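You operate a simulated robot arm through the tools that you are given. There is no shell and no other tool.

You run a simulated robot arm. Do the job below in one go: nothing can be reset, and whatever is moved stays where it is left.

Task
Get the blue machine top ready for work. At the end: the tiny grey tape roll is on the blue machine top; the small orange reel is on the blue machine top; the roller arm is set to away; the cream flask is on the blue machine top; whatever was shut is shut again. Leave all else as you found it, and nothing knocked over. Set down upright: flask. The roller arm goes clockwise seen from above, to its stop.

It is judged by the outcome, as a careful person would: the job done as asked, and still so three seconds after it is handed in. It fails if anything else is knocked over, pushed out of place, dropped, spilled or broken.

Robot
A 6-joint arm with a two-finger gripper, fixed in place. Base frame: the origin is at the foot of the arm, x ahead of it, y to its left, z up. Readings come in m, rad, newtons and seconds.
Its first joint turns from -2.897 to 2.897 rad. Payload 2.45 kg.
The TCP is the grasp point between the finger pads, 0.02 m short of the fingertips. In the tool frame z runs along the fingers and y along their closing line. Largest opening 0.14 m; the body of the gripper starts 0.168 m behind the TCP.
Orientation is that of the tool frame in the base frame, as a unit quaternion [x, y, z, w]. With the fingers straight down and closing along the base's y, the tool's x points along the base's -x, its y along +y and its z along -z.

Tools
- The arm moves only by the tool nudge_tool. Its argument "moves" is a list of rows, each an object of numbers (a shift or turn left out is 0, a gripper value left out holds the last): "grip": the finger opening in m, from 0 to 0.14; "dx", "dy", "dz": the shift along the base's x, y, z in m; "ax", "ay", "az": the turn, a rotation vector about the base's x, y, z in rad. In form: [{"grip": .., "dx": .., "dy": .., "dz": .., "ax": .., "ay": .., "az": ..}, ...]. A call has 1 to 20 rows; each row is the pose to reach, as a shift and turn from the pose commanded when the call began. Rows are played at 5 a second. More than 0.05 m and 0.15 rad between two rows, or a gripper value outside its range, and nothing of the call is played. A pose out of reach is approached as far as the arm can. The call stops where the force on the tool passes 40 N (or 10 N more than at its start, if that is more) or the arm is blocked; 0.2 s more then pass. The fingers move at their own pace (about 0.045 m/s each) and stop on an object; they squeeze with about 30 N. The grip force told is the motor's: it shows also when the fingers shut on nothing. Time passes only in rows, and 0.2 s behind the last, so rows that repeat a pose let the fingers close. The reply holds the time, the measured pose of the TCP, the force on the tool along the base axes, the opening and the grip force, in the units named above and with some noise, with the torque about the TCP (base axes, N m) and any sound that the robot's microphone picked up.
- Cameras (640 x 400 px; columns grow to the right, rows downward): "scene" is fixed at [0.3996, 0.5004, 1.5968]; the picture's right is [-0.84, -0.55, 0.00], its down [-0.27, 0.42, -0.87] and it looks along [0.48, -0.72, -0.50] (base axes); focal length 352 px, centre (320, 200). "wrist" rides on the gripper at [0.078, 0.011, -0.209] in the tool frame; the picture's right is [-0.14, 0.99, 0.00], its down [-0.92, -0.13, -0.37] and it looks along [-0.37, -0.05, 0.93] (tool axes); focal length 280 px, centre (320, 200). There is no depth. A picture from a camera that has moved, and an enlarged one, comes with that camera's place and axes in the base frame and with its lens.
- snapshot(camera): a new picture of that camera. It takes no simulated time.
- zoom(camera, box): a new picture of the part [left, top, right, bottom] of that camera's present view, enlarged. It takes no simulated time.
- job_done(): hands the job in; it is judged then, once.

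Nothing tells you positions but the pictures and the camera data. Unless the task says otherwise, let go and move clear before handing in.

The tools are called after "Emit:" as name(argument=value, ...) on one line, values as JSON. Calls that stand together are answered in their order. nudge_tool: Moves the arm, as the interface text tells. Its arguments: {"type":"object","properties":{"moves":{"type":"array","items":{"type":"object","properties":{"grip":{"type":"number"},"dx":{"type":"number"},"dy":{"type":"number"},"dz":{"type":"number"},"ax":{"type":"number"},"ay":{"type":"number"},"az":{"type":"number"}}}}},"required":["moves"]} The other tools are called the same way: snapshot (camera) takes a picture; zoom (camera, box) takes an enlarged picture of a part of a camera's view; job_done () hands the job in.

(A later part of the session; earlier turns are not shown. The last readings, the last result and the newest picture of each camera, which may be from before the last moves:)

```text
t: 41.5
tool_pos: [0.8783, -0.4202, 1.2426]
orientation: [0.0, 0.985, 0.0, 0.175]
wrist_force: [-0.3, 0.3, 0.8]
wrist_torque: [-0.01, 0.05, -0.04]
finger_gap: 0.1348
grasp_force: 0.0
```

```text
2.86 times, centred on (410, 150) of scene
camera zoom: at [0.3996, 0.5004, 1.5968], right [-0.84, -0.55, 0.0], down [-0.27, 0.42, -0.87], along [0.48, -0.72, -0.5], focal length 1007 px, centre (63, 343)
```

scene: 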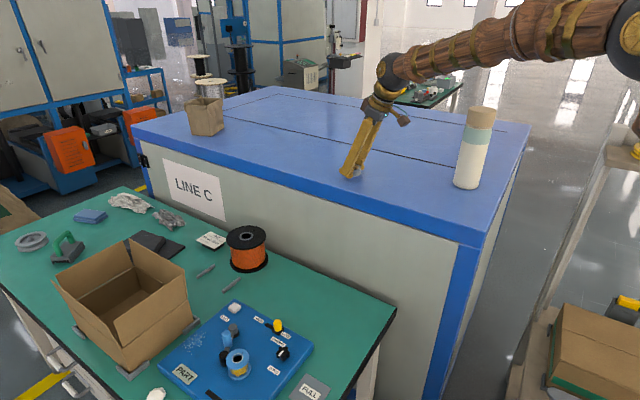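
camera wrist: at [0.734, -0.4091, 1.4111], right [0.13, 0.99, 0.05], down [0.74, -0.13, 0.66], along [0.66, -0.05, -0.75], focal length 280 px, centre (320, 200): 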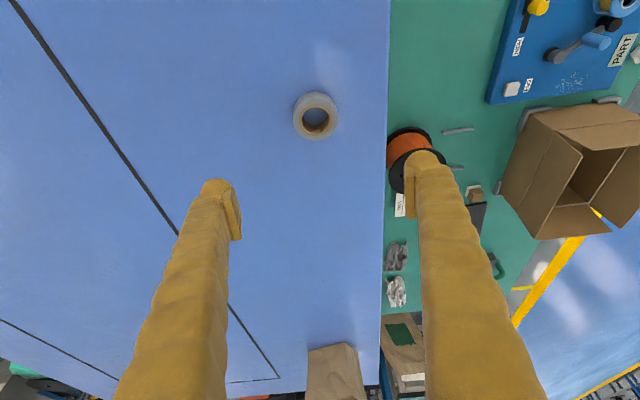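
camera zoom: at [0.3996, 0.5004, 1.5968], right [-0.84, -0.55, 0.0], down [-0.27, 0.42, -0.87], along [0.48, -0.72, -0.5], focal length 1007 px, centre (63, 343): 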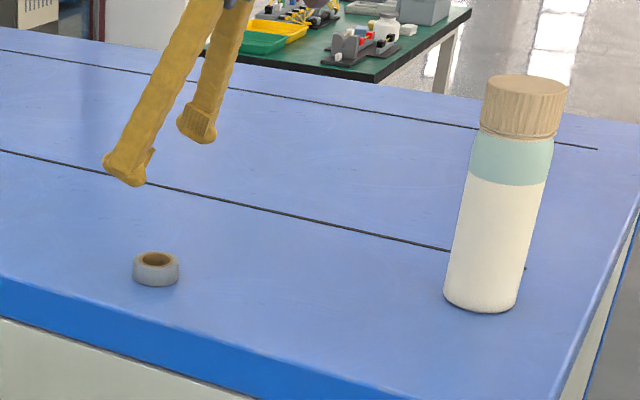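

The tape and flask are both on the machine. Now the reel: I'll swing back over the table and tilt the tool to about 30° below horizontal, in line with the reel.

Emit:
nudge_tool(moves=[{"dy": 0.044, "grip": 0.14}, {"dy": 0.088}, {"dy": 0.132}, {"dy": 0.176}, {"dy": 0.219}, {"dx": 0.017, "dy": 0.219, "dz": -0.035, "ay": -0.1}, {"dx": 0.035, "dy": 0.219, "dz": -0.07, "ay": -0.2}, {"dx": 0.052, "dy": 0.219, "dz": -0.105, "ay": -0.3}, {"dx": 0.07, "dy": 0.219, "dz": -0.14, "ay": -0.4}, {"dx": 0.087, "dy": 0.219, "dz": -0.175, "ay": -0.5}, {"dx": 0.105, "dy": 0.219, "dz": -0.21, "ay": -0.6}, {"dx": 0.122, "dy": 0.219, "dz": -0.243, "ay": -0.7}, {"dx": 0.122, "dy": 0.219, "dz": -0.243, "ay": -0.7}])

Emit:
snapshot(camera="wrist")

Emit:
snapshot(camera="scene")

```text
t: 44.3
tool_pos: [0.9961, -0.1845, 0.9895]
orientation: [-0.068, 0.869, -0.008, 0.489]
wrist_force: [2.0, -4.3, 2.0]
wrist_torque: [0.36, 0.38, 0.37]
finger_gap: 0.1401
grasp_force: 0.0
```

```text
taken
camera wrist: at [0.7772, -0.1944, 1.0307], right [-0.04, 1.0, 0.04], down [0.17, -0.03, 0.98], along [0.98, 0.04, -0.17], focal length 280 px, centre (320, 200)
```

wrist: 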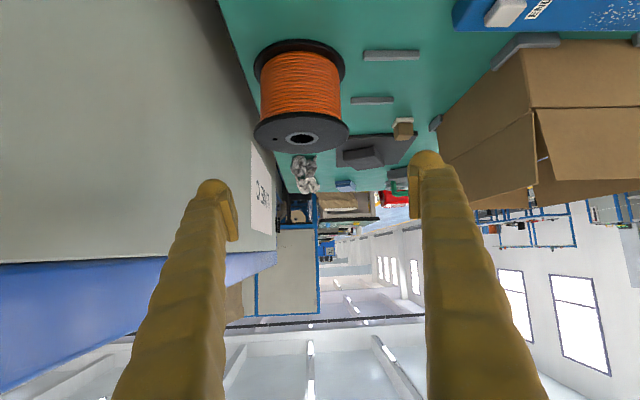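

```text
taken
```

scene: 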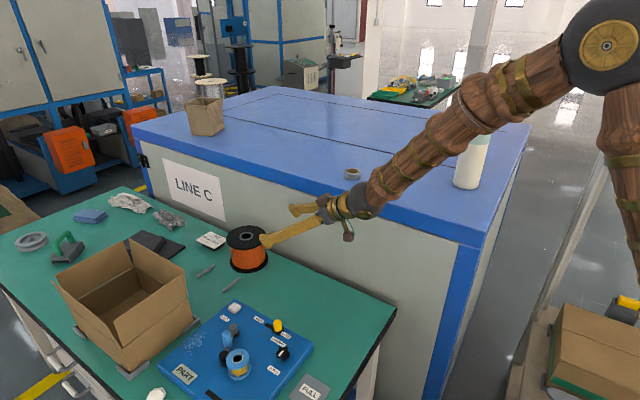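

The pose is a little off from what I commanded. I'm holding to see whether it settles.

Emit:
nudge_tool(moves=[{}, {}, {}])

Emit:
zoom(camera="scene", box=[220, 120, 480, 290])

```text
t: 45.1
tool_pos: [1.0004, -0.2007, 0.9985]
orientation: [0.0, 0.865, 0.001, 0.502]
wrist_force: [0.3, -0.1, 0.7]
wrist_torque: [0.0, -0.04, 0.03]
finger_gap: 0.14
grasp_force: 0.1
```

```text
2.35 times, centred on (350, 205) of scene
camera zoom: at [0.3996, 0.5004, 1.5968], right [-0.84, -0.55, 0.0], down [-0.27, 0.42, -0.87], along [0.48, -0.72, -0.5], focal length 829 px, centre (249, 188)
```

zoom: 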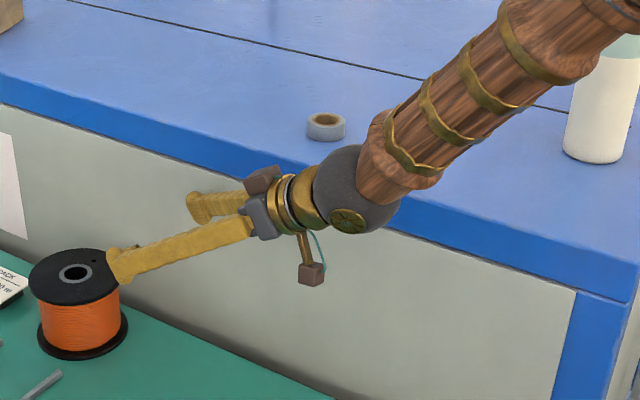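

It settled exactly on the commanded pose. I'm taking a fresh wrist view to line up on the reel.

Emit:
snapshot(camera="wrist")

Emit:
zoom(camera="wrist", box=[220, 20, 420, 160])

```text
taken
camera wrist: at [0.7815, -0.1903, 1.0333], right [0.07, 0.99, 0.12], down [0.14, -0.13, 0.98], along [0.99, -0.05, -0.14], focal length 280 px, centre (320, 200)
```

wrist: 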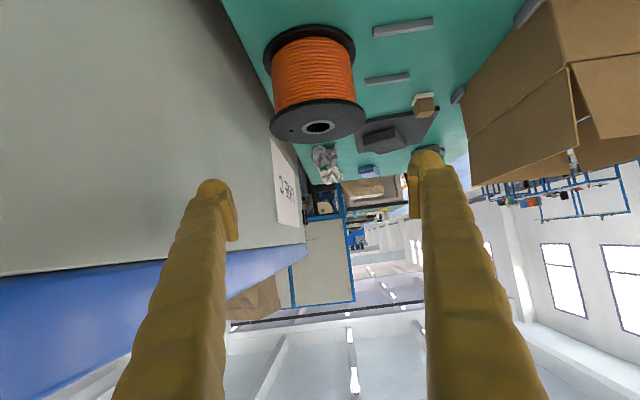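

```text
2.86 times, centred on (320, 90) of wrist
camera zoom: at [0.7815, -0.1903, 1.0333], right [0.07, 0.99, 0.12], down [0.14, -0.13, 0.98], along [0.99, -0.05, -0.14], focal length 801 px, centre (320, 514)
```

zoom: 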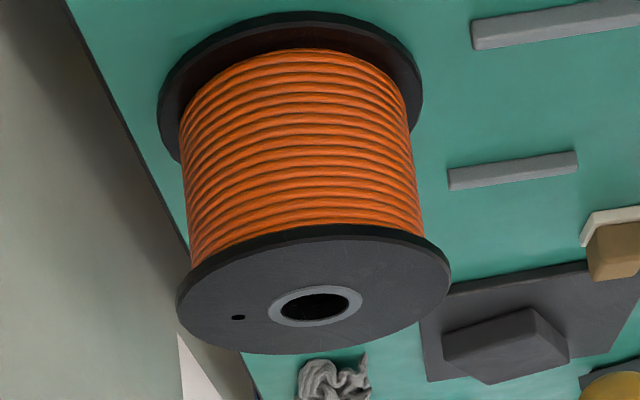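

The reel axis is at (1.183, -0.200) with its top at z≈0.864. I'm moving to the pre-approach point on the tool axis.

Emit:
nudge_tool(moves=[{"dx": 0.01, "dz": -0.025}, {"dx": 0.02, "dz": -0.05}, {"dx": 0.03, "dz": -0.075}, {"dx": 0.04, "dz": -0.1}, {"dx": 0.047, "dz": -0.1205}, {"dx": 0.047, "dz": -0.1205}, {"dx": 0.047, "dz": -0.1205}])

Emit:
snapshot(camera="wrist")

Emit:
zoom(camera="scene", box=[200, 160, 420, 310])

```text
t: 46.7
tool_pos: [1.0477, -0.1994, 0.88]
orientation: [0.0, 0.865, 0.0, 0.501]
wrist_force: [-0.9, 0.0, 0.5]
wrist_torque: [0.03, 0.01, -0.01]
finger_gap: 0.1402
grasp_force: 0.0
```

```text
taken
camera wrist: at [0.8284, -0.1886, 0.9158], right [0.07, 0.99, 0.12], down [0.14, -0.13, 0.98], along [0.99, -0.05, -0.14], focal length 280 px, centre (320, 200)
```

wrist: 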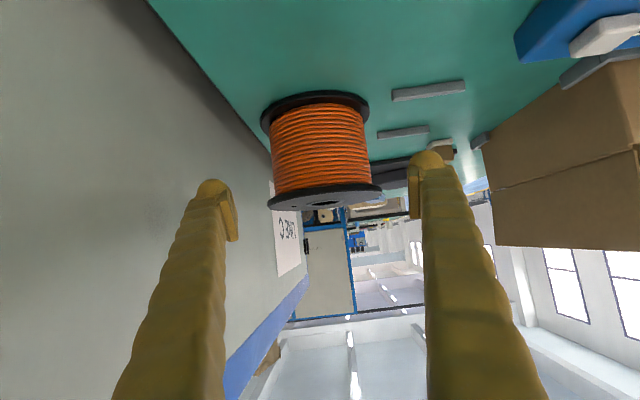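

```text
2.67 times, centred on (310, 235) of scene
camera zoom: at [0.3996, 0.5004, 1.5968], right [-0.84, -0.55, 0.0], down [-0.27, 0.42, -0.87], along [0.48, -0.72, -0.5], focal length 940 px, centre (347, 107)
```

zoom: 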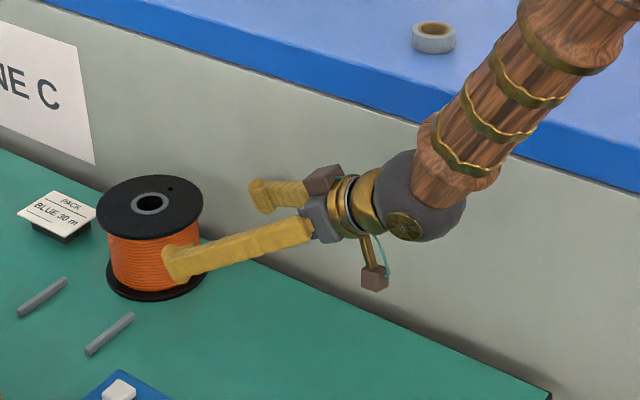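

The fingers are lined up on both sides of the reel. I'm advancing part way along the tool axis.

Emit:
nudge_tool(moves=[{"dx": 0.02, "dz": -0.0118}, {"dx": 0.04, "dz": -0.0236}, {"dx": 0.06, "dz": -0.0355}, {"dx": 0.075, "dz": -0.0444}, {"dx": 0.075, "dz": -0.0444}])

Emit:
snapshot(camera="wrist")

Emit:
zoom(camera="scene", box=[200, 180, 360, 290])

```text
t: 47.9
tool_pos: [1.1236, -0.1996, 0.8354]
orientation: [-0.001, 0.864, 0.001, 0.503]
wrist_force: [0.7, 0.0, 0.7]
wrist_torque: [0.03, 0.0, 0.02]
finger_gap: 0.1397
grasp_force: 0.0
```

```text
taken
camera wrist: at [0.9039, -0.1896, 0.8707], right [0.07, 0.99, 0.12], down [0.14, -0.13, 0.98], along [0.99, -0.05, -0.14], focal length 280 px, centre (320, 200)
```

wrist: 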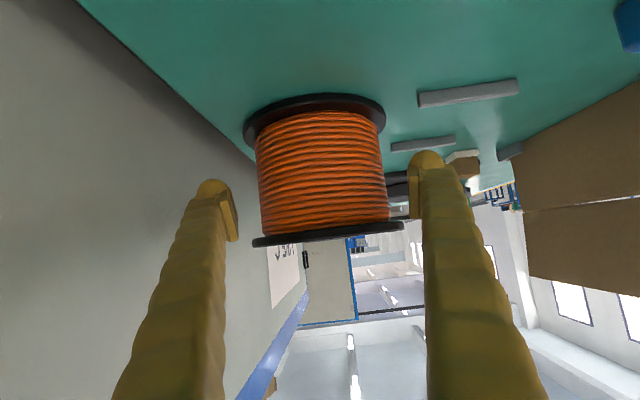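

```text
3.64 times, centred on (280, 235) of scene
camera zoom: at [0.3996, 0.5004, 1.5968], right [-0.84, -0.55, 0.0], down [-0.27, 0.42, -0.87], along [0.48, -0.72, -0.5], focal length 1281 px, centre (466, 73)
```

zoom: 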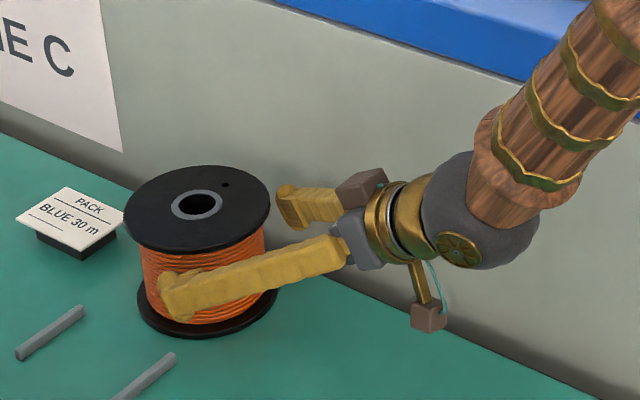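

Still centred. I'm advancing to the grasp position.

Emit:
nudge_tool(moves=[{"dx": 0.014, "dy": 0.001, "dz": -0.007}, {"dx": 0.028, "dy": 0.001, "dz": -0.015}, {"dx": 0.042, "dy": 0.001, "dz": -0.022}, {"dx": 0.054, "dy": 0.001, "dz": -0.028}, {"dx": 0.054, "dy": 0.001, "dz": -0.028}])

Emit:
snapshot(camera="wrist")

Emit:
zoom(camera="scene", box=[200, 180, 360, 290])

```text
t: 49.1
tool_pos: [1.1751, -0.1987, 0.8064]
orientation: [-0.001, 0.864, 0.001, 0.503]
wrist_force: [0.3, -0.9, 0.3]
wrist_torque: [0.01, -0.01, 0.01]
finger_gap: 0.1401
grasp_force: 0.1
```

```text
taken
camera wrist: at [0.9563, -0.188, 0.8424], right [0.07, 0.99, 0.12], down [0.14, -0.13, 0.98], along [0.99, -0.05, -0.14], focal length 280 px, centre (320, 200)
```

wrist: 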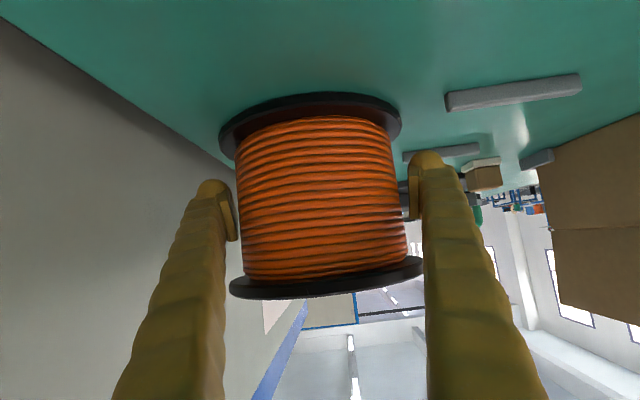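

```text
3.64 times, centred on (280, 235) of scene
camera zoom: at [0.3996, 0.5004, 1.5968], right [-0.84, -0.55, 0.0], down [-0.27, 0.42, -0.87], along [0.48, -0.72, -0.5], focal length 1281 px, centre (466, 73)
```

zoom: 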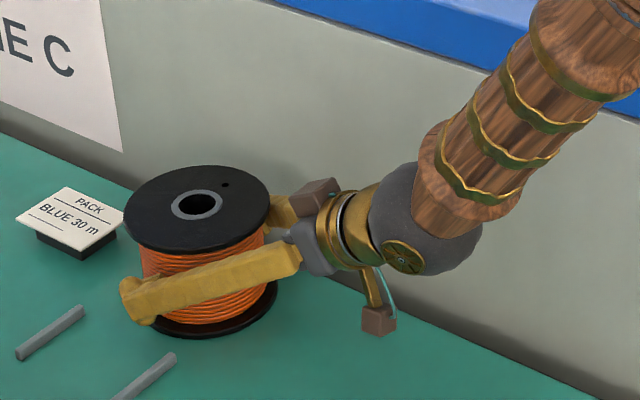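

The pads straddle the wound body without touching. I'm closing on it.

Emit:
nudge_tool(moves=[{"grip": 0.13}, {"grip": 0.12}, {"grip": 0.11}, {"grip": 0.11}, {"grip": 0.11}])

Emit:
snapshot(camera="wrist")

```text
t: 50.3
tool_pos: [1.1757, -0.199, 0.8065]
orientation: [0.0, 0.865, 0.0, 0.502]
wrist_force: [-1.5, -5.8, 3.7]
wrist_torque: [0.2, 0.06, 0.03]
finger_gap: 0.1297
grasp_force: 30.2
```

```text
taken
camera wrist: at [0.9562, -0.1881, 0.8426], right [0.07, 0.99, 0.12], down [0.14, -0.13, 0.98], along [0.99, -0.05, -0.14], focal length 280 px, centre (320, 200)
```

wrist: 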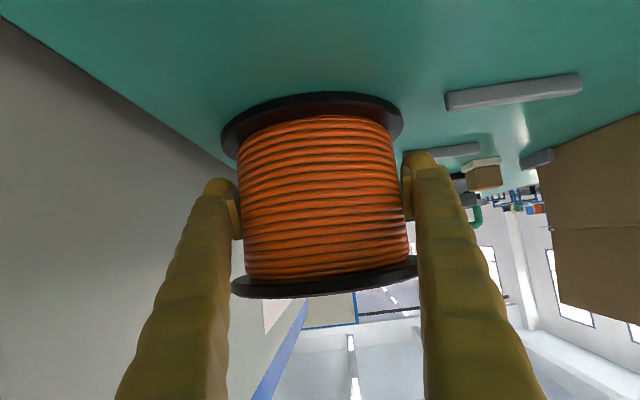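

The gap stopped at 0.130, which fits the body diameter. I'm test-lifting slightly.

Emit:
nudge_tool(moves=[{"dz": 0.005}, {"dz": 0.012}, {"dz": 0.02}, {"dz": 0.02}, {"dz": 0.02}])

Emit:
snapshot(camera="wrist")

Emit:
zoom(camera="scene", box=[200, 180, 360, 290])

```text
t: 51.5
tool_pos: [1.1776, -0.1985, 0.8277]
orientation: [-0.001, 0.865, 0.001, 0.502]
wrist_force: [0.0, -0.4, -3.3]
wrist_torque: [0.04, -0.04, -0.03]
finger_gap: 0.1297
grasp_force: 30.0
```

```text
taken
camera wrist: at [0.9576, -0.1874, 0.8633], right [0.07, 0.99, 0.12], down [0.14, -0.13, 0.98], along [0.99, -0.05, -0.14], focal length 280 px, centre (320, 200)
```

wrist: 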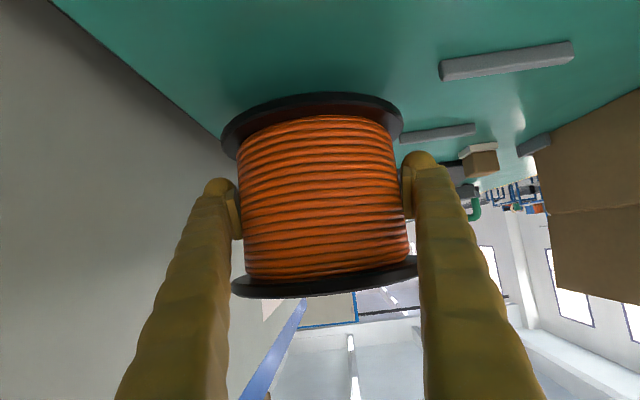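

```text
3.64 times, centred on (280, 235) of scene
camera zoom: at [0.3996, 0.5004, 1.5968], right [-0.84, -0.55, 0.0], down [-0.27, 0.42, -0.87], along [0.48, -0.72, -0.5], focal length 1281 px, centre (466, 73)
```

zoom: 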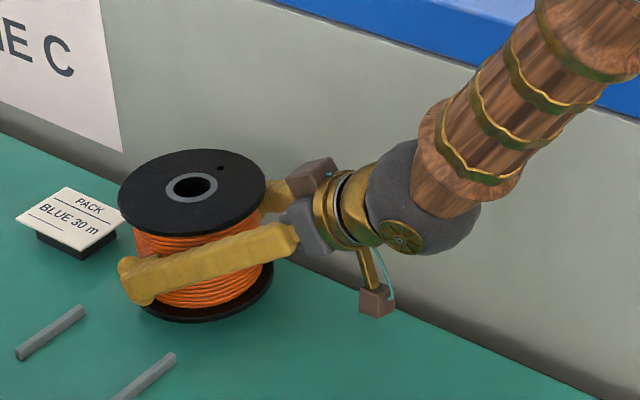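

The reel is held firmly. I'm lifting it and pulling back toward the base over the table, with the forearm kept away from alignment with the tool.

Emit:
nudge_tool(moves=[{"dz": 0.035}, {"dz": 0.07}, {"dx": -0.03, "dy": 0.004, "dz": 0.082}, {"dx": -0.06, "dy": 0.009, "dz": 0.094}, {"dx": -0.09, "dy": 0.014, "dz": 0.106}, {"dx": -0.12, "dy": 0.019, "dz": 0.118}, {"dx": -0.15, "dy": 0.024, "dz": 0.13}, {"dx": -0.18, "dy": 0.03, "dz": 0.142}, {"dx": -0.21, "dy": 0.035, "dz": 0.154}, {"dx": -0.24, "dy": 0.04, "dz": 0.166}, {"dx": -0.27, "dy": 0.045, "dz": 0.178}, {"dx": -0.295, "dy": 0.05, "dz": 0.187}, {"dx": -0.295, "dy": 0.05, "dz": 0.187}, {"dx": -0.295, "dy": 0.05, "dz": 0.187}])

Emit:
snapshot(camera="scene")

Emit:
snapshot(camera="wrist")

```text
t: 54.5
tool_pos: [0.8824, -0.1461, 1.014]
orientation: [0.0, 0.865, 0.0, 0.502]
wrist_force: [-0.3, -0.3, -3.3]
wrist_torque: [0.0, 0.0, 0.04]
finger_gap: 0.1296
grasp_force: 29.9
```

```text
taken
```

scene: 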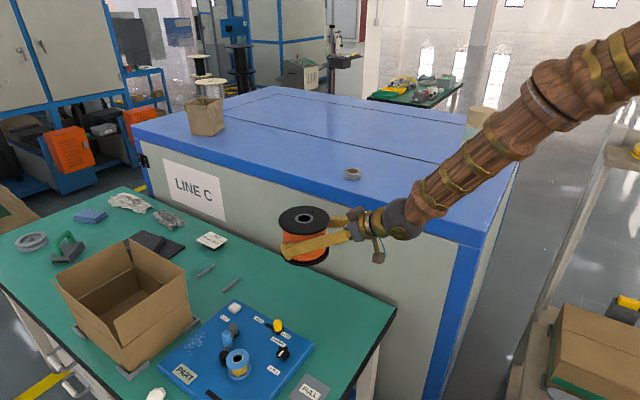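

```text
taken
camera wrist: at [0.6618, -0.1359, 1.0498], right [0.07, 0.99, 0.12], down [0.14, -0.13, 0.98], along [0.99, -0.05, -0.14], focal length 280 px, centre (320, 200)
```

wrist: 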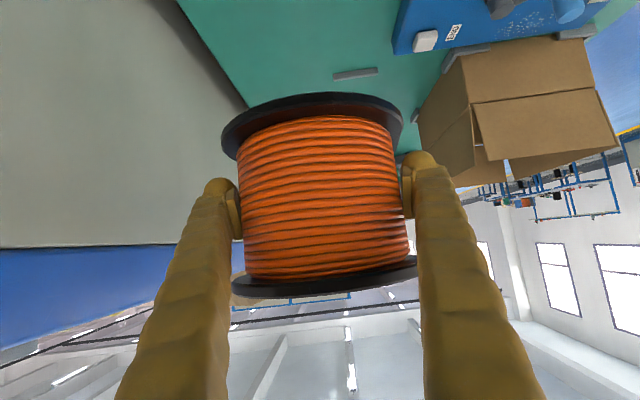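

The reel is steady. I'm turning the tool 60° to the right so it points over the machine top.

Emit:
nudge_tool(moves=[{"az": -0.06}, {"az": -0.12}, {"az": -0.18}, {"az": -0.24}, {"az": -0.3}, {"az": -0.36}, {"az": -0.42}, {"az": -0.48}, {"az": -0.54}, {"az": -0.6}, {"az": -0.66}, {"az": -0.72}, {"az": -0.78}, {"az": -0.84}, {"az": -0.9}, {"az": -0.96}, {"az": -1.02}, {"az": -1.047}, {"az": -1.047}])

Emit:
snapshot(camera="scene")

```text
t: 58.5
tool_pos: [0.8774, -0.169, 1.0126]
orientation: [0.048, 0.865, -0.023, 0.499]
wrist_force: [-0.2, 0.4, -3.4]
wrist_torque: [-0.01, -0.01, -0.01]
finger_gap: 0.1296
grasp_force: 30.8
out of reach, approached as far as the arm can: row 2, 3, 4, 5, 6, 7, 8, 9, 10, 11, 12, 13, 14, 15, 16, 17, 18, 19
```

```text
taken
```

scene: 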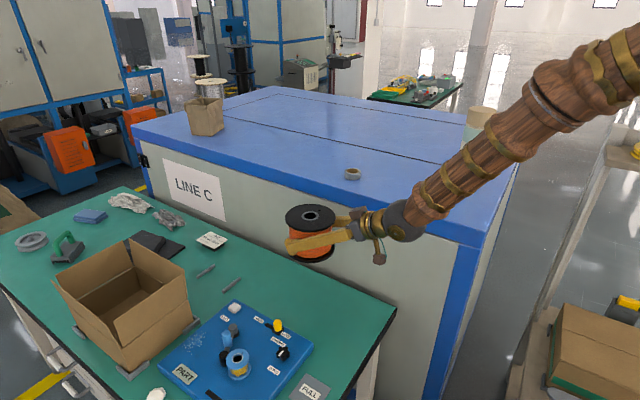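

A wrist joint limit blocks that turn. I'm checking what pose is commanded now.

Emit:
nudge_tool(moves=[{}])

```text
t: 58.9
tool_pos: [0.8758, -0.1685, 1.0112]
orientation: [0.047, 0.865, -0.022, 0.5]
wrist_force: [0.5, 0.2, -3.2]
wrist_torque: [-0.05, 0.03, -0.02]
finger_gap: 0.1293
grasp_force: 30.3
```

The command resets to where the arm actually stopped. The tool must stay yawed to the left of the forearm, so I'll turn it left and raise the reel over the table. After that I'll swing it across with a yaw of about -15°.

Emit:
nudge_tool(moves=[{"dy": 0.005, "az": 0.06}, {"dy": 0.01, "az": 0.12}, {"dy": 0.015, "az": 0.18}, {"dy": 0.02, "az": 0.24}, {"dy": 0.025, "az": 0.3}, {"dy": 0.03, "az": 0.37}, {"dy": 0.03, "az": 0.37, "dz": 0.025}, {"dy": 0.03, "az": 0.37, "dz": 0.05}, {"dy": 0.03, "az": 0.37, "dz": 0.075}, {"dy": 0.03, "az": 0.37, "dz": 0.1}, {"dy": 0.03, "az": 0.37, "dz": 0.125}, {"dy": 0.03, "az": 0.37, "dz": 0.15}, {"dy": 0.03, "az": 0.37, "dz": 0.175}, {"dy": 0.03, "az": 0.37, "dz": 0.2}, {"dy": 0.03, "az": 0.37, "dz": 0.2}])

Emit:
snapshot(camera="scene")

Emit:
snapshot(camera="wrist")

```text
t: 62.1
tool_pos: [0.8773, -0.137, 1.2113]
orientation: [-0.113, 0.859, 0.07, 0.495]
wrist_force: [0.8, -0.1, -2.3]
wrist_torque: [-0.02, -0.02, -0.02]
finger_gap: 0.1295
grasp_force: 29.6
```

```text
taken
```

scene: 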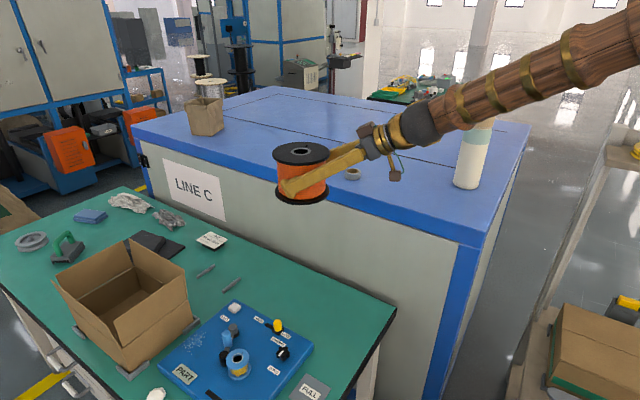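

```text
taken
camera wrist: at [0.6633, -0.1839, 1.2479], right [-0.19, 0.97, 0.13], down [0.17, -0.09, 0.98], along [0.97, 0.21, -0.15], focal length 280 px, centre (320, 200)
```

wrist: 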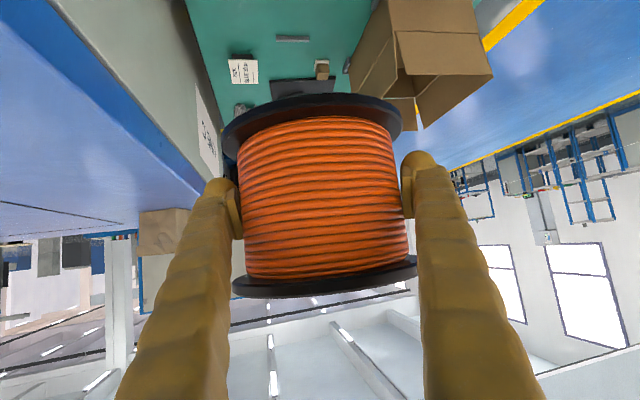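

The reel is clear above machine height. I'm swinging it across the edge to (0.72, -0.43) and turning to about -15° yaw.

Emit:
nudge_tool(moves=[{"dx": -0.013, "dy": -0.024, "az": -0.03}, {"dx": -0.026, "dy": -0.049, "az": -0.06}, {"dx": -0.039, "dy": -0.073, "az": -0.1}, {"dx": -0.052, "dy": -0.098, "az": -0.14}, {"dx": -0.065, "dy": -0.122, "az": -0.18}, {"dx": -0.078, "dy": -0.147, "az": -0.22}, {"dx": -0.091, "dy": -0.171, "az": -0.26}, {"dx": -0.104, "dy": -0.195, "az": -0.31}, {"dx": -0.117, "dy": -0.22, "az": -0.36}, {"dx": -0.13, "dy": -0.244, "az": -0.41}, {"dx": -0.143, "dy": -0.268, "az": -0.46}, {"dx": -0.157, "dy": -0.293, "az": -0.52}, {"dx": -0.157, "dy": -0.293, "az": -0.52}, {"dx": -0.157, "dy": -0.293, "az": -0.52}])

Emit:
snapshot(camera="scene")

Emit:
snapshot(camera="wrist")

```text
t: 65.1
tool_pos: [0.7181, -0.4315, 1.2102]
orientation: [0.112, 0.858, -0.06, 0.497]
wrist_force: [-0.5, -0.7, -2.4]
wrist_torque: [-0.02, 0.05, -0.02]
finger_gap: 0.1293
grasp_force: 29.8
```

```text
taken
```

scene: 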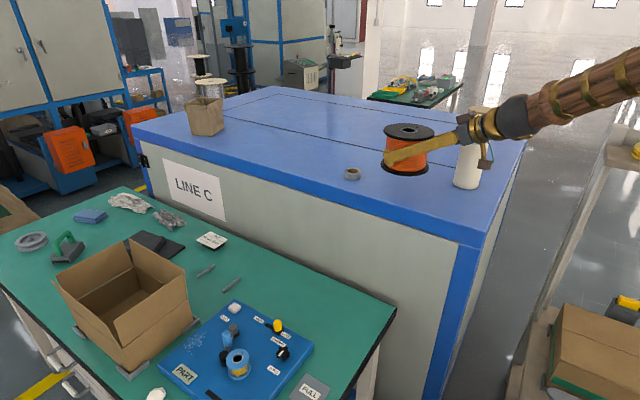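

```text
taken
camera wrist: at [0.5083, -0.365, 1.2479], right [0.32, 0.94, 0.13], down [0.1, -0.17, 0.98], along [0.94, -0.3, -0.15], focal length 280 px, centre (320, 200)
```

wrist: 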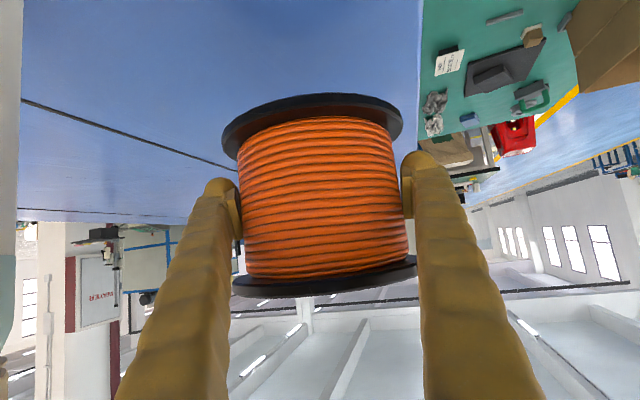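

The reel is over the machine top, clear of flask and tape. I'm lowering it most of the way.

Emit:
nudge_tool(moves=[{"dy": -0.004, "dz": -0.015}, {"dy": -0.008, "dz": -0.03}, {"dy": -0.008, "dz": -0.045}, {"dy": -0.008, "dz": -0.056}, {"dy": -0.008, "dz": -0.064}, {"dy": -0.008, "dz": -0.064}, {"dy": -0.008, "dz": -0.064}])

Emit:
zoom(camera="scene", box=[330, 80, 530, 220])

```text
t: 66.7
tool_pos: [0.7207, -0.4379, 1.1486]
orientation: [0.112, 0.859, -0.059, 0.496]
wrist_force: [0.7, 0.0, -2.1]
wrist_torque: [-0.02, -0.01, -0.01]
finger_gap: 0.1292
grasp_force: 30.2
```

```text
2.86 times, centred on (430, 150) of scene
camera zoom: at [0.3996, 0.5004, 1.5968], right [-0.84, -0.55, 0.0], down [-0.27, 0.42, -0.87], along [0.48, -0.72, -0.5], focal length 1007 px, centre (6, 343)
```

zoom: 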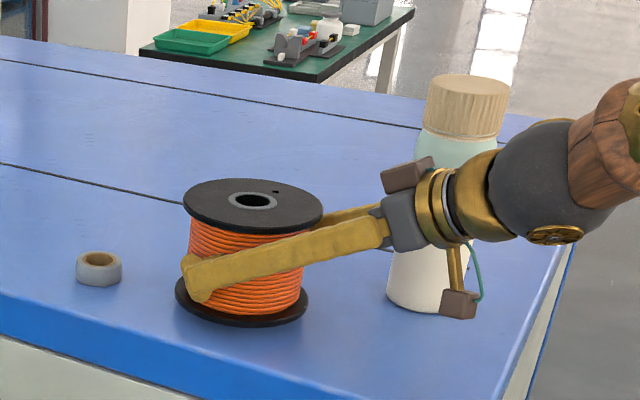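

Emit:
nudge_tool(moves=[{"dz": -0.003}, {"dz": -0.006}, {"dz": -0.006}, {"dz": -0.006}])

Emit:
nudge_tool(moves=[{"dz": -0.001}, {"dz": -0.002}, {"dz": -0.002}])

```text
t: 67.7
tool_pos: [0.7184, -0.4387, 1.1406]
orientation: [0.112, 0.859, -0.06, 0.497]
wrist_force: [-0.5, -0.8, -3.3]
wrist_torque: [-0.01, -0.01, 0.01]
finger_gap: 0.1293
grasp_force: 29.8
```

```text
t: 68.5
tool_pos: [0.7206, -0.4392, 1.1395]
orientation: [0.112, 0.859, -0.06, 0.496]
wrist_force: [0.0, -0.4, -2.6]
wrist_torque: [0.01, -0.04, -0.02]
finger_gap: 0.1292
grasp_force: 29.8
```

Emit:
nudge_tool(moves=[{"dz": -0.001}, {"dz": -0.002}, {"dz": -0.002}])

```text
t: 69.3
tool_pos: [0.7188, -0.4384, 1.1386]
orientation: [0.112, 0.858, -0.06, 0.497]
wrist_force: [-2.7, 0.1, 6.2]
wrist_torque: [-0.57, -0.11, -0.2]
finger_gap: 0.1293
grasp_force: 29.9
```

The reel is resting on the machine top. I'm opening the fingers and withdrawing along the tool axis.

Emit:
nudge_tool(moves=[{"grip": 0.135}, {"grip": 0.14}, {"grip": 0.14}, {"grip": 0.14}])

Emit:
snapshot(camera="wrist")

```text
t: 70.3
tool_pos: [0.72, -0.4372, 1.1372]
orientation: [0.111, 0.859, -0.059, 0.497]
wrist_force: [0.0, -0.2, -0.5]
wrist_torque: [-0.03, 0.0, 0.0]
finger_gap: 0.1399
grasp_force: 0.1
```

```text
taken
camera wrist: at [0.51, -0.3728, 1.1739], right [0.32, 0.94, 0.13], down [0.1, -0.17, 0.98], along [0.94, -0.3, -0.15], focal length 280 px, centre (320, 200)
```

wrist: 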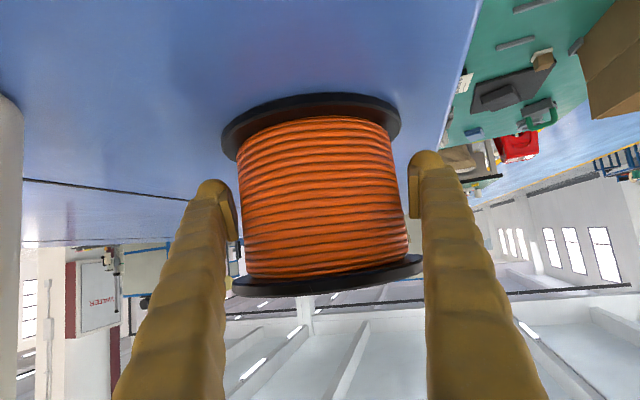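

Emit:
nudge_tool(moves=[{"dx": -0.0125, "dy": 0.0034, "dz": 0.0075}, {"dx": -0.025, "dy": 0.0067, "dz": 0.015}, {"dx": -0.0377, "dy": 0.01, "dz": 0.0225}, {"dx": -0.05, "dy": 0.0134, "dz": 0.03}, {"dx": -0.067, "dy": 0.018, "dz": 0.04}, {"dx": -0.084, "dy": 0.0224, "dz": 0.05}, {"dx": -0.1004, "dy": 0.0269, "dz": 0.06}, {"dx": -0.1004, "dy": 0.0269, "dz": 0.06}])

Emit:
snapshot(camera="wrist")

Emit:
snapshot(camera="scene")

```text
t: 72.1
tool_pos: [0.6191, -0.4117, 1.1952]
orientation: [0.111, 0.859, -0.06, 0.497]
wrist_force: [0.7, 1.1, -0.4]
wrist_torque: [-0.01, 0.0, 0.02]
finger_gap: 0.14
grasp_force: 0.1
```

```text
taken
camera wrist: at [0.4099, -0.346, 1.2324], right [0.32, 0.94, 0.13], down [0.1, -0.17, 0.98], along [0.94, -0.3, -0.15], focal length 280 px, centre (320, 200)
```

wrist: 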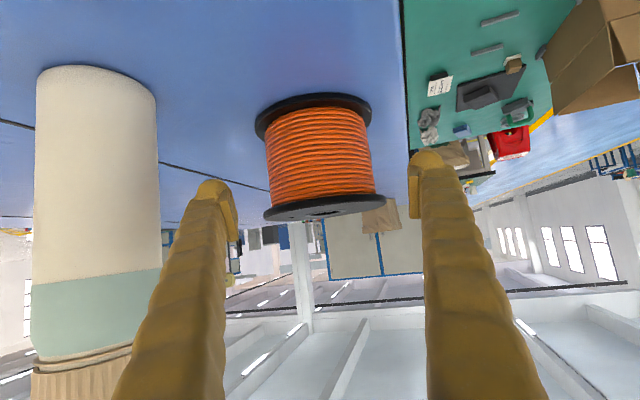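

```text
taken
```

scene: 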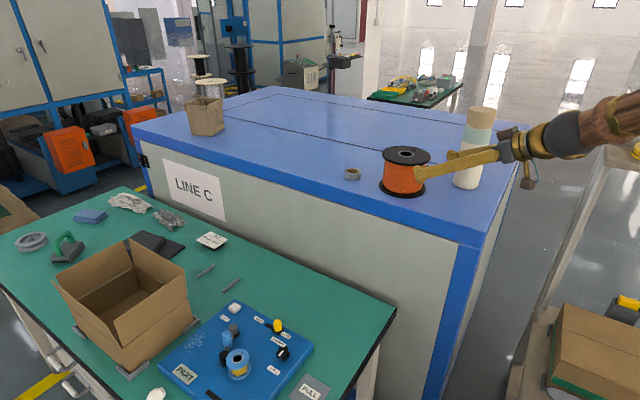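

All three items now stand on the machine top. I'm raising the tool and moving back over the table side, then turning it upright for the roller arm.

Emit:
nudge_tool(moves=[{"dz": 0.02, "grip": 0.11}, {"dz": 0.05}, {"dz": 0.09}, {"dz": 0.13}, {"dz": 0.17}, {"dx": 0.01, "dy": 0.04, "dz": 0.17, "az": 0.05}, {"dx": 0.02, "dy": 0.08, "dz": 0.17, "az": 0.1}, {"dx": 0.03, "dy": 0.12, "dz": 0.17, "az": 0.15}, {"dx": 0.04, "dy": 0.16, "dz": 0.17, "az": 0.2}, {"dx": 0.05, "dy": 0.2, "dz": 0.17, "az": 0.26}, {"dx": 0.05, "dy": 0.2, "dz": 0.17, "az": 0.26}])

Emit:
nudge_tool(moves=[{"ay": 0.06}, {"ay": 0.12}, {"ay": 0.18}, {"ay": 0.24}, {"ay": 0.3}, {"ay": 0.36}, {"ay": 0.42}, {"ay": 0.48}, {"ay": 0.54}, {"ay": 0.6}, {"ay": 0.67}, {"ay": 0.74}, {"ay": 0.81}, {"ay": 0.88}, {"ay": 0.95}, {"ay": 1.02}, {"ay": 1.047}, {"ay": 1.047}])

Emit:
snapshot(camera="wrist")

Emit:
snapshot(camera="scene")

```text
t: 74.7
tool_pos: [0.7046, -0.2299, 1.3057]
orientation: [0.01, 0.884, 0.025, 0.467]
wrist_force: [-0.4, -0.2, 0.0]
wrist_torque: [-0.04, 0.02, 0.04]
finger_gap: 0.1099
grasp_force: 0.1
stopped in row 11: the arm was blocked; the commanded pose is now the measured one
```

```text
t: 78.5
tool_pos: [0.7019, -0.2292, 1.3112]
orientation: [0.02, 0.999, 0.016, -0.036]
wrist_force: [0.8, 1.0, 0.2]
wrist_torque: [-0.03, -0.02, 0.01]
finger_gap: 0.11
grasp_force: 0.0
```

```text
taken
camera wrist: at [0.6406, -0.2205, 1.525], right [0.18, 0.98, 0.02], down [0.94, -0.18, 0.3], along [0.3, -0.04, -0.95], focal length 280 px, centre (320, 200)
```

wrist: 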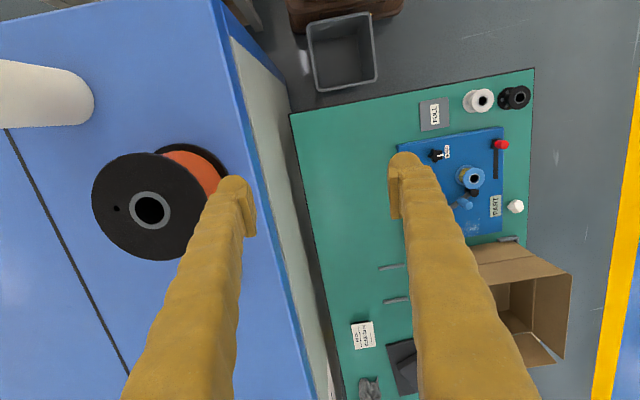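

```text
taken
```

scene: 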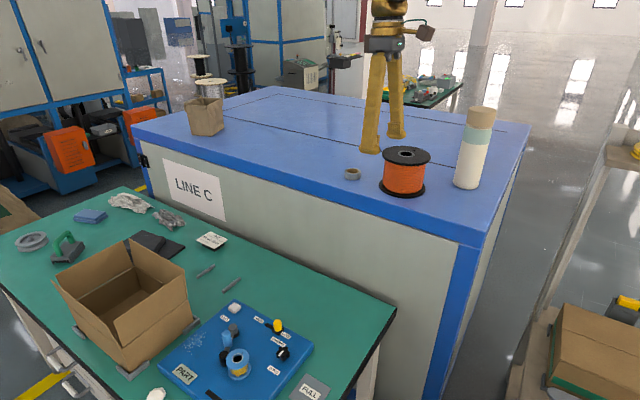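

The tool is nearly upright again. I'm correcting the small tilt and moving over the winder board to look at the roller arm.

Emit:
nudge_tool(moves=[{"dx": 0.01, "dy": 0.04, "ax": -0.01, "ay": -0.02, "az": 0.01}, {"dx": 0.02, "dy": 0.08, "ax": -0.02, "ay": -0.05, "az": 0.02}, {"dx": 0.03, "dy": 0.12, "ax": -0.032, "ay": -0.072, "az": 0.04}, {"dx": 0.04, "dy": 0.16, "ax": -0.032, "ay": -0.072, "az": 0.04}, {"dx": 0.05, "dy": 0.2, "ax": -0.032, "ay": -0.072, "az": 0.04}, {"dx": 0.06, "dy": 0.24, "ax": -0.032, "ay": -0.072, "az": 0.04}, {"dx": 0.07, "dy": 0.28, "ax": -0.032, "ay": -0.072, "az": 0.04}, {"dx": 0.08, "dy": 0.29, "dz": -0.04, "ax": -0.032, "ay": -0.072, "az": 0.04}, {"dx": 0.09, "dy": 0.29, "dz": -0.08, "ax": -0.032, "ay": -0.072, "az": 0.04}, {"dx": 0.1, "dy": 0.29, "dz": -0.11, "ax": -0.032, "ay": -0.072, "az": 0.04, "grip": 0.14}, {"dx": 0.1, "dy": 0.29, "dz": -0.11, "ax": -0.032, "ay": -0.072, "az": 0.04}, {"dx": 0.1, "dy": 0.29, "dz": -0.11, "ax": -0.032, "ay": -0.072, "az": 0.04}])

Emit:
snapshot(camera="wrist")

Emit:
zoom(camera="scene", box=[190, 290, 310, 390])

Emit:
snapshot(camera="scene")

```text
t: 81.1
tool_pos: [0.8014, 0.0639, 1.1978]
orientation: [0.0, 1.0, 0.0, 0.0]
wrist_force: [0.6, 1.2, 0.0]
wrist_torque: [-0.02, -0.01, 0.03]
finger_gap: 0.14
grasp_force: 0.1
```

```text
taken
camera wrist: at [0.7236, 0.075, 1.4075], right [0.14, 0.99, 0.0], down [0.92, -0.13, 0.37], along [0.37, -0.05, -0.93], focal length 280 px, centre (320, 200)
```

wrist: 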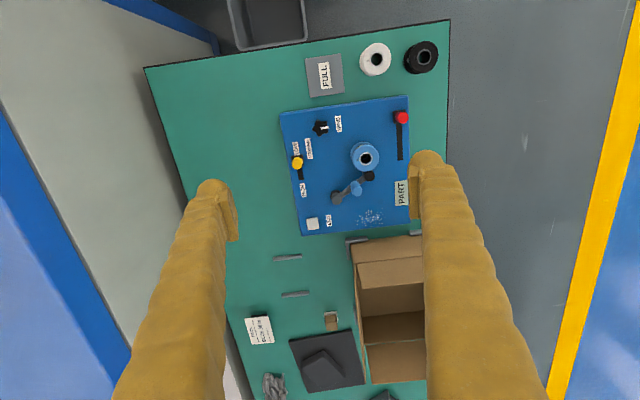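

```text
4.00 times, centred on (250, 340) of scene
camera zoom: at [0.3996, 0.5004, 1.5968], right [-0.84, -0.55, 0.0], down [-0.27, 0.42, -0.87], along [0.48, -0.72, -0.5], focal length 1409 px, centre (600, -360)
```

zoom: 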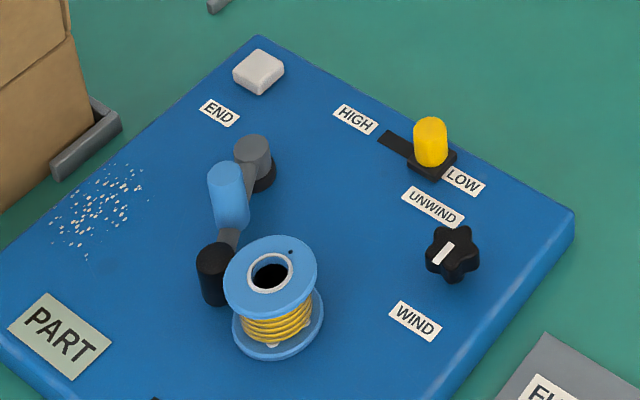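

```text
taken
```

scene: 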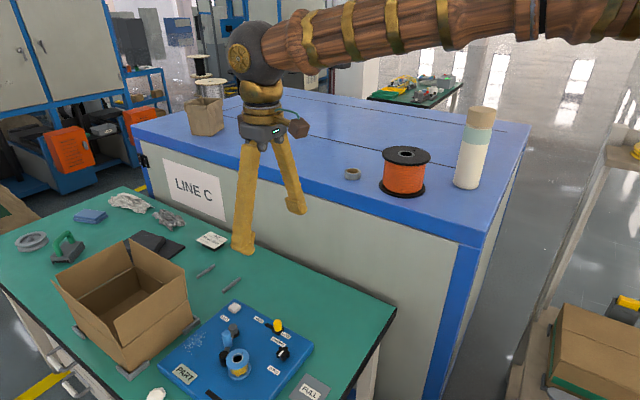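

Emit:
zoom(camera="wrist", box=[280, 95, 440, 245])

Emit:
zoom(camera="wrist", box=[320, 135, 400, 215])

Emit:
zoom(camera="scene", box=[210, 315, 270, 385])

```text
2.67 times, centred on (360, 170) of wrist
camera zoom: at [0.7236, 0.075, 1.4075], right [0.14, 0.99, 0.0], down [0.92, -0.13, 0.37], along [0.37, -0.05, -0.93], focal length 748 px, centre (213, 280)
```

zoom: 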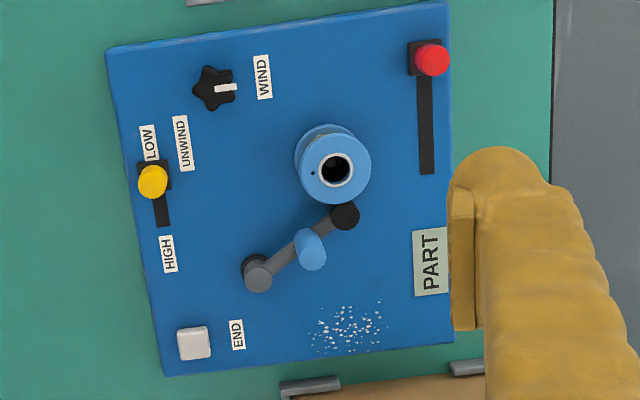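

```text
5.00 times, centred on (360, 175) of wrist
camera zoom: at [0.7236, 0.075, 1.4075], right [0.14, 0.99, 0.0], down [0.92, -0.13, 0.37], along [0.37, -0.05, -0.93], focal length 1402 px, centre (120, 325)
```

zoom: 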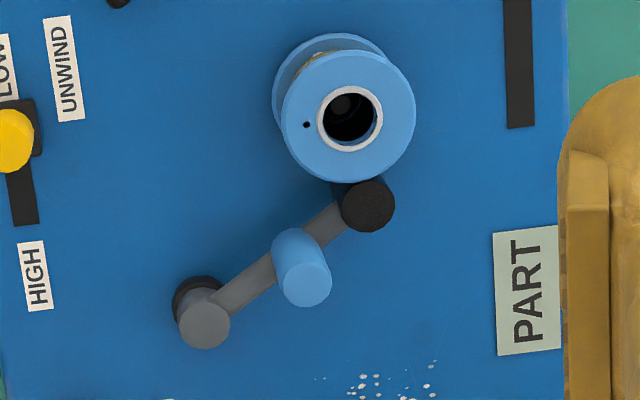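

```text
5.71 times, centred on (240, 350) of scene
camera zoom: at [0.3996, 0.5004, 1.5968], right [-0.84, -0.55, 0.0], down [-0.27, 0.42, -0.87], along [0.48, -0.72, -0.5], focal length 2013 px, centre (777, -657)
```

zoom: 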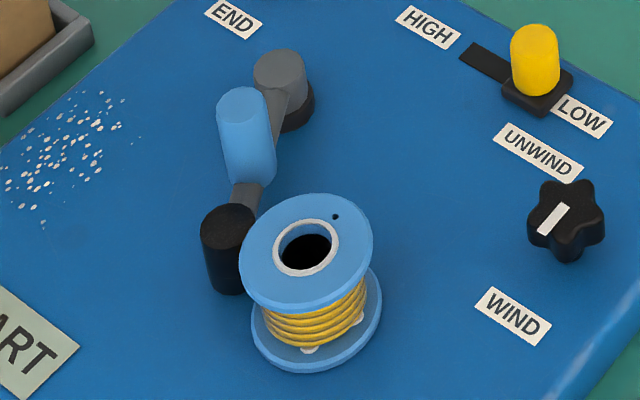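

The roller arm pivots near (0.971, 0.082), its blue handle is at (0.942, 0.126) with top z≈0.845, and the roller touches the spool. I'll close the fingers and push the handle clockwise, so I'm moving first to just behind it at a safe height.

Emit:
nudge_tool(moves=[{"dx": 0.02, "dy": 0.006, "dz": -0.03, "grip": 0.0}, {"dx": 0.04, "dy": 0.012, "dz": -0.06}, {"dx": 0.06, "dy": 0.018, "dz": -0.09}, {"dx": 0.08, "dy": 0.024, "dz": -0.12}, {"dx": 0.1, "dy": 0.03, "dz": -0.15}, {"dx": 0.107, "dy": 0.032, "dz": -0.198}, {"dx": 0.107, "dy": 0.032, "dz": -0.248}, {"dx": 0.107, "dy": 0.032, "dz": -0.278}, {"dx": 0.107, "dy": 0.032, "dz": -0.278}, {"dx": 0.107, "dy": 0.032, "dz": -0.278}])

Emit:
snapshot(camera="wrist")

Emit:
zoom(camera="scene", box=[170, 240, 330, 390])

```text
t: 83.3
tool_pos: [0.9109, 0.0937, 0.9219]
orientation: [0.001, 1.0, 0.0, -0.001]
wrist_force: [-0.2, 0.4, 0.4]
wrist_torque: [0.02, -0.01, 0.0]
finger_gap: 0.0
grasp_force: 29.9
```

```text
taken
camera wrist: at [0.8333, 0.1053, 1.1308], right [0.14, 0.99, 0.0], down [0.92, -0.13, 0.37], along [0.37, -0.05, -0.93], focal length 280 px, centre (320, 200)
```

wrist: 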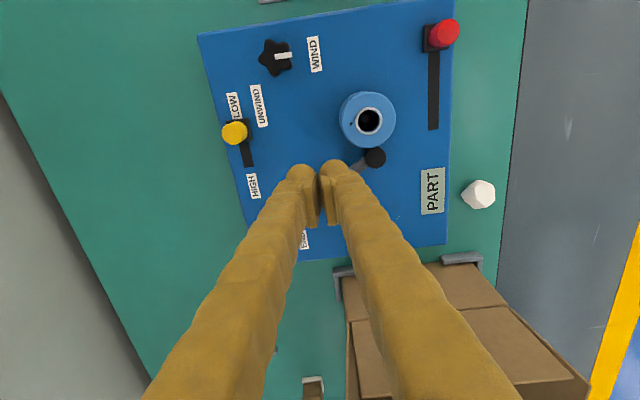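

```text
2.67 times, centred on (250, 315) of scene
camera zoom: at [0.3996, 0.5004, 1.5968], right [-0.84, -0.55, 0.0], down [-0.27, 0.42, -0.87], along [0.48, -0.72, -0.5], focal length 940 px, centre (507, -107)
```

zoom: 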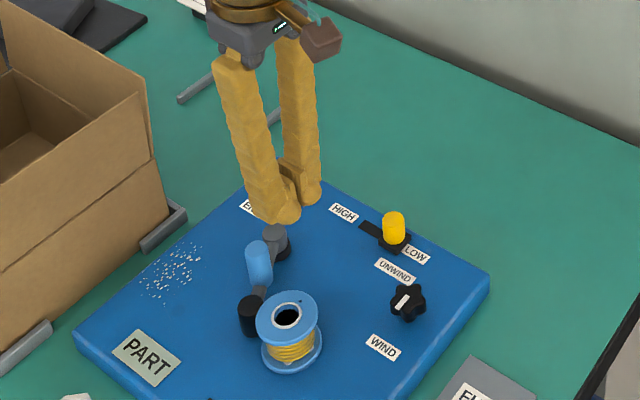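

The fingertips are a bit close to the handle. I'm backing off about 1 cm and then descending beside it.

Emit:
nudge_tool(moves=[{"dx": -0.012, "dy": -0.006}, {"dx": -0.012, "dy": -0.006, "dz": -0.03}, {"dx": -0.012, "dy": -0.006, "dz": -0.055}, {"dx": -0.012, "dy": -0.006, "dz": -0.072}, {"dx": -0.012, "dy": -0.006, "dz": -0.082}, {"dx": -0.012, "dy": -0.006, "dz": -0.082}])

Emit:
zoom(camera="scene", box=[190, 290, 310, 390])

Emit:
snapshot(camera="wrist")

```text
t: 84.7
tool_pos: [0.897, 0.0878, 0.8393]
orientation: [0.0, 1.0, -0.001, 0.0]
wrist_force: [-0.4, 0.5, 1.1]
wrist_torque: [0.02, -0.01, -0.01]
finger_gap: 0.0001
grasp_force: 29.5
```

```text
4.00 times, centred on (250, 340) of scene
camera zoom: at [0.3996, 0.5004, 1.5968], right [-0.84, -0.55, 0.0], down [-0.27, 0.42, -0.87], along [0.48, -0.72, -0.5], focal length 1409 px, centre (600, -360)
```

zoom: 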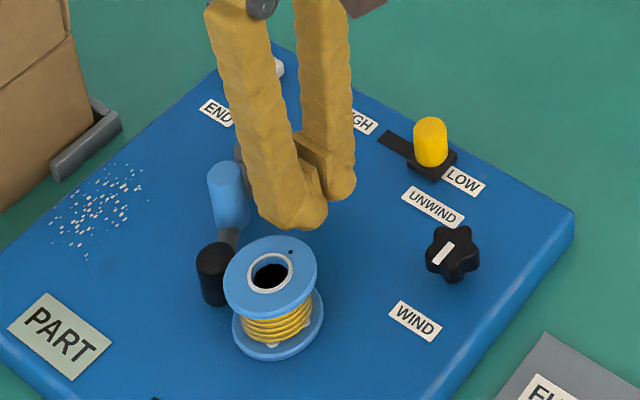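

```text
taken
camera wrist: at [0.8199, 0.0995, 1.0484], right [0.14, 0.99, 0.0], down [0.92, -0.13, 0.37], along [0.37, -0.05, -0.93], focal length 280 px, centre (320, 200)
```

wrist: 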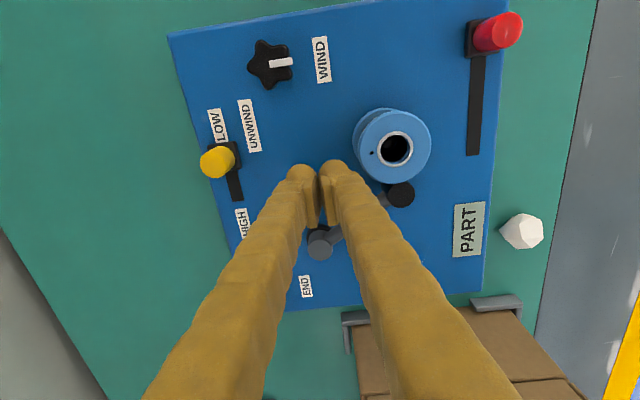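

The fingers sit on the spool side of the handle, clear of the spool. I'm starting the push in small steps.

Emit:
nudge_tool(moves=[{"dx": 0.008, "dy": 0.005}, {"dx": 0.015, "dy": 0.01}, {"dx": 0.021, "dy": 0.013}, {"dx": 0.027, "dy": 0.016}, {"dx": 0.027, "dy": 0.016}])

Emit:
zoom(camera="scene", box=[190, 290, 310, 390])

```text
t: 85.9
tool_pos: [0.9225, 0.1039, 0.8404]
orientation: [0.0, 1.0, -0.001, 0.0]
wrist_force: [-1.3, -1.3, 0.2]
wrist_torque: [0.01, -0.02, -0.02]
finger_gap: 0.0003
grasp_force: 29.9
```

```text
4.00 times, centred on (250, 340) of scene
camera zoom: at [0.3996, 0.5004, 1.5968], right [-0.84, -0.55, 0.0], down [-0.27, 0.42, -0.87], along [0.48, -0.72, -0.5], focal length 1409 px, centre (600, -360)
```

zoom: 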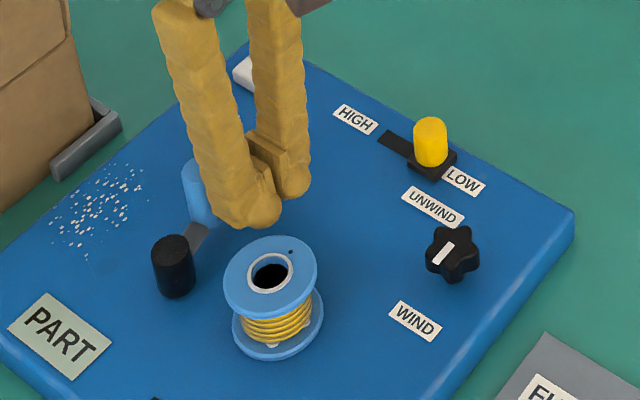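

The arm is swinging away easily, at about 2 N. I'm continuing the push.

Emit:
nudge_tool(moves=[{"dx": 0.006, "dy": 0.003}, {"dx": 0.012, "dy": 0.006}, {"dx": 0.018, "dy": 0.009}, {"dx": 0.024, "dy": 0.011}, {"dx": 0.024, "dy": 0.011}])

Emit:
zoom(camera="scene", box=[190, 290, 310, 390])

Emit:
snapshot(camera="wrist")

```text
t: 87.1
tool_pos: [0.948, 0.1155, 0.84]
orientation: [0.0, 1.0, -0.001, -0.001]
wrist_force: [-1.2, 0.1, -0.4]
wrist_torque: [0.01, 0.02, 0.01]
finger_gap: 0.0
grasp_force: 29.5
```

```text
4.00 times, centred on (250, 340) of scene
camera zoom: at [0.3996, 0.5004, 1.5968], right [-0.84, -0.55, 0.0], down [-0.27, 0.42, -0.87], along [0.48, -0.72, -0.5], focal length 1409 px, centre (600, -360)
```

zoom: 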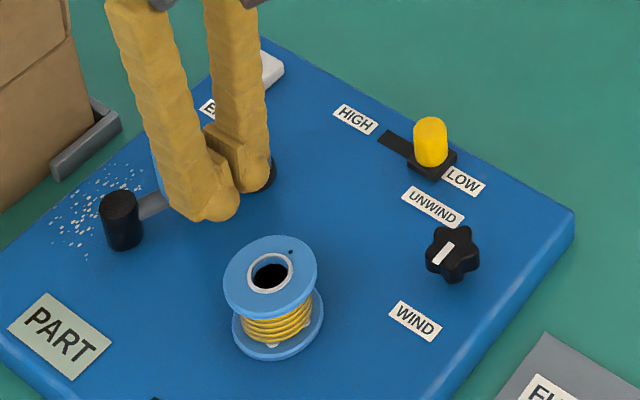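

```text
taken
camera wrist: at [0.8707, 0.1267, 1.0502], right [0.14, 0.99, 0.0], down [0.92, -0.13, 0.37], along [0.37, -0.05, -0.93], focal length 280 px, centre (320, 200)
```

wrist: 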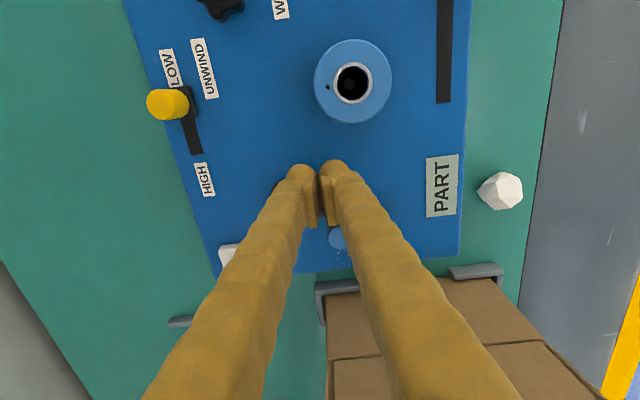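

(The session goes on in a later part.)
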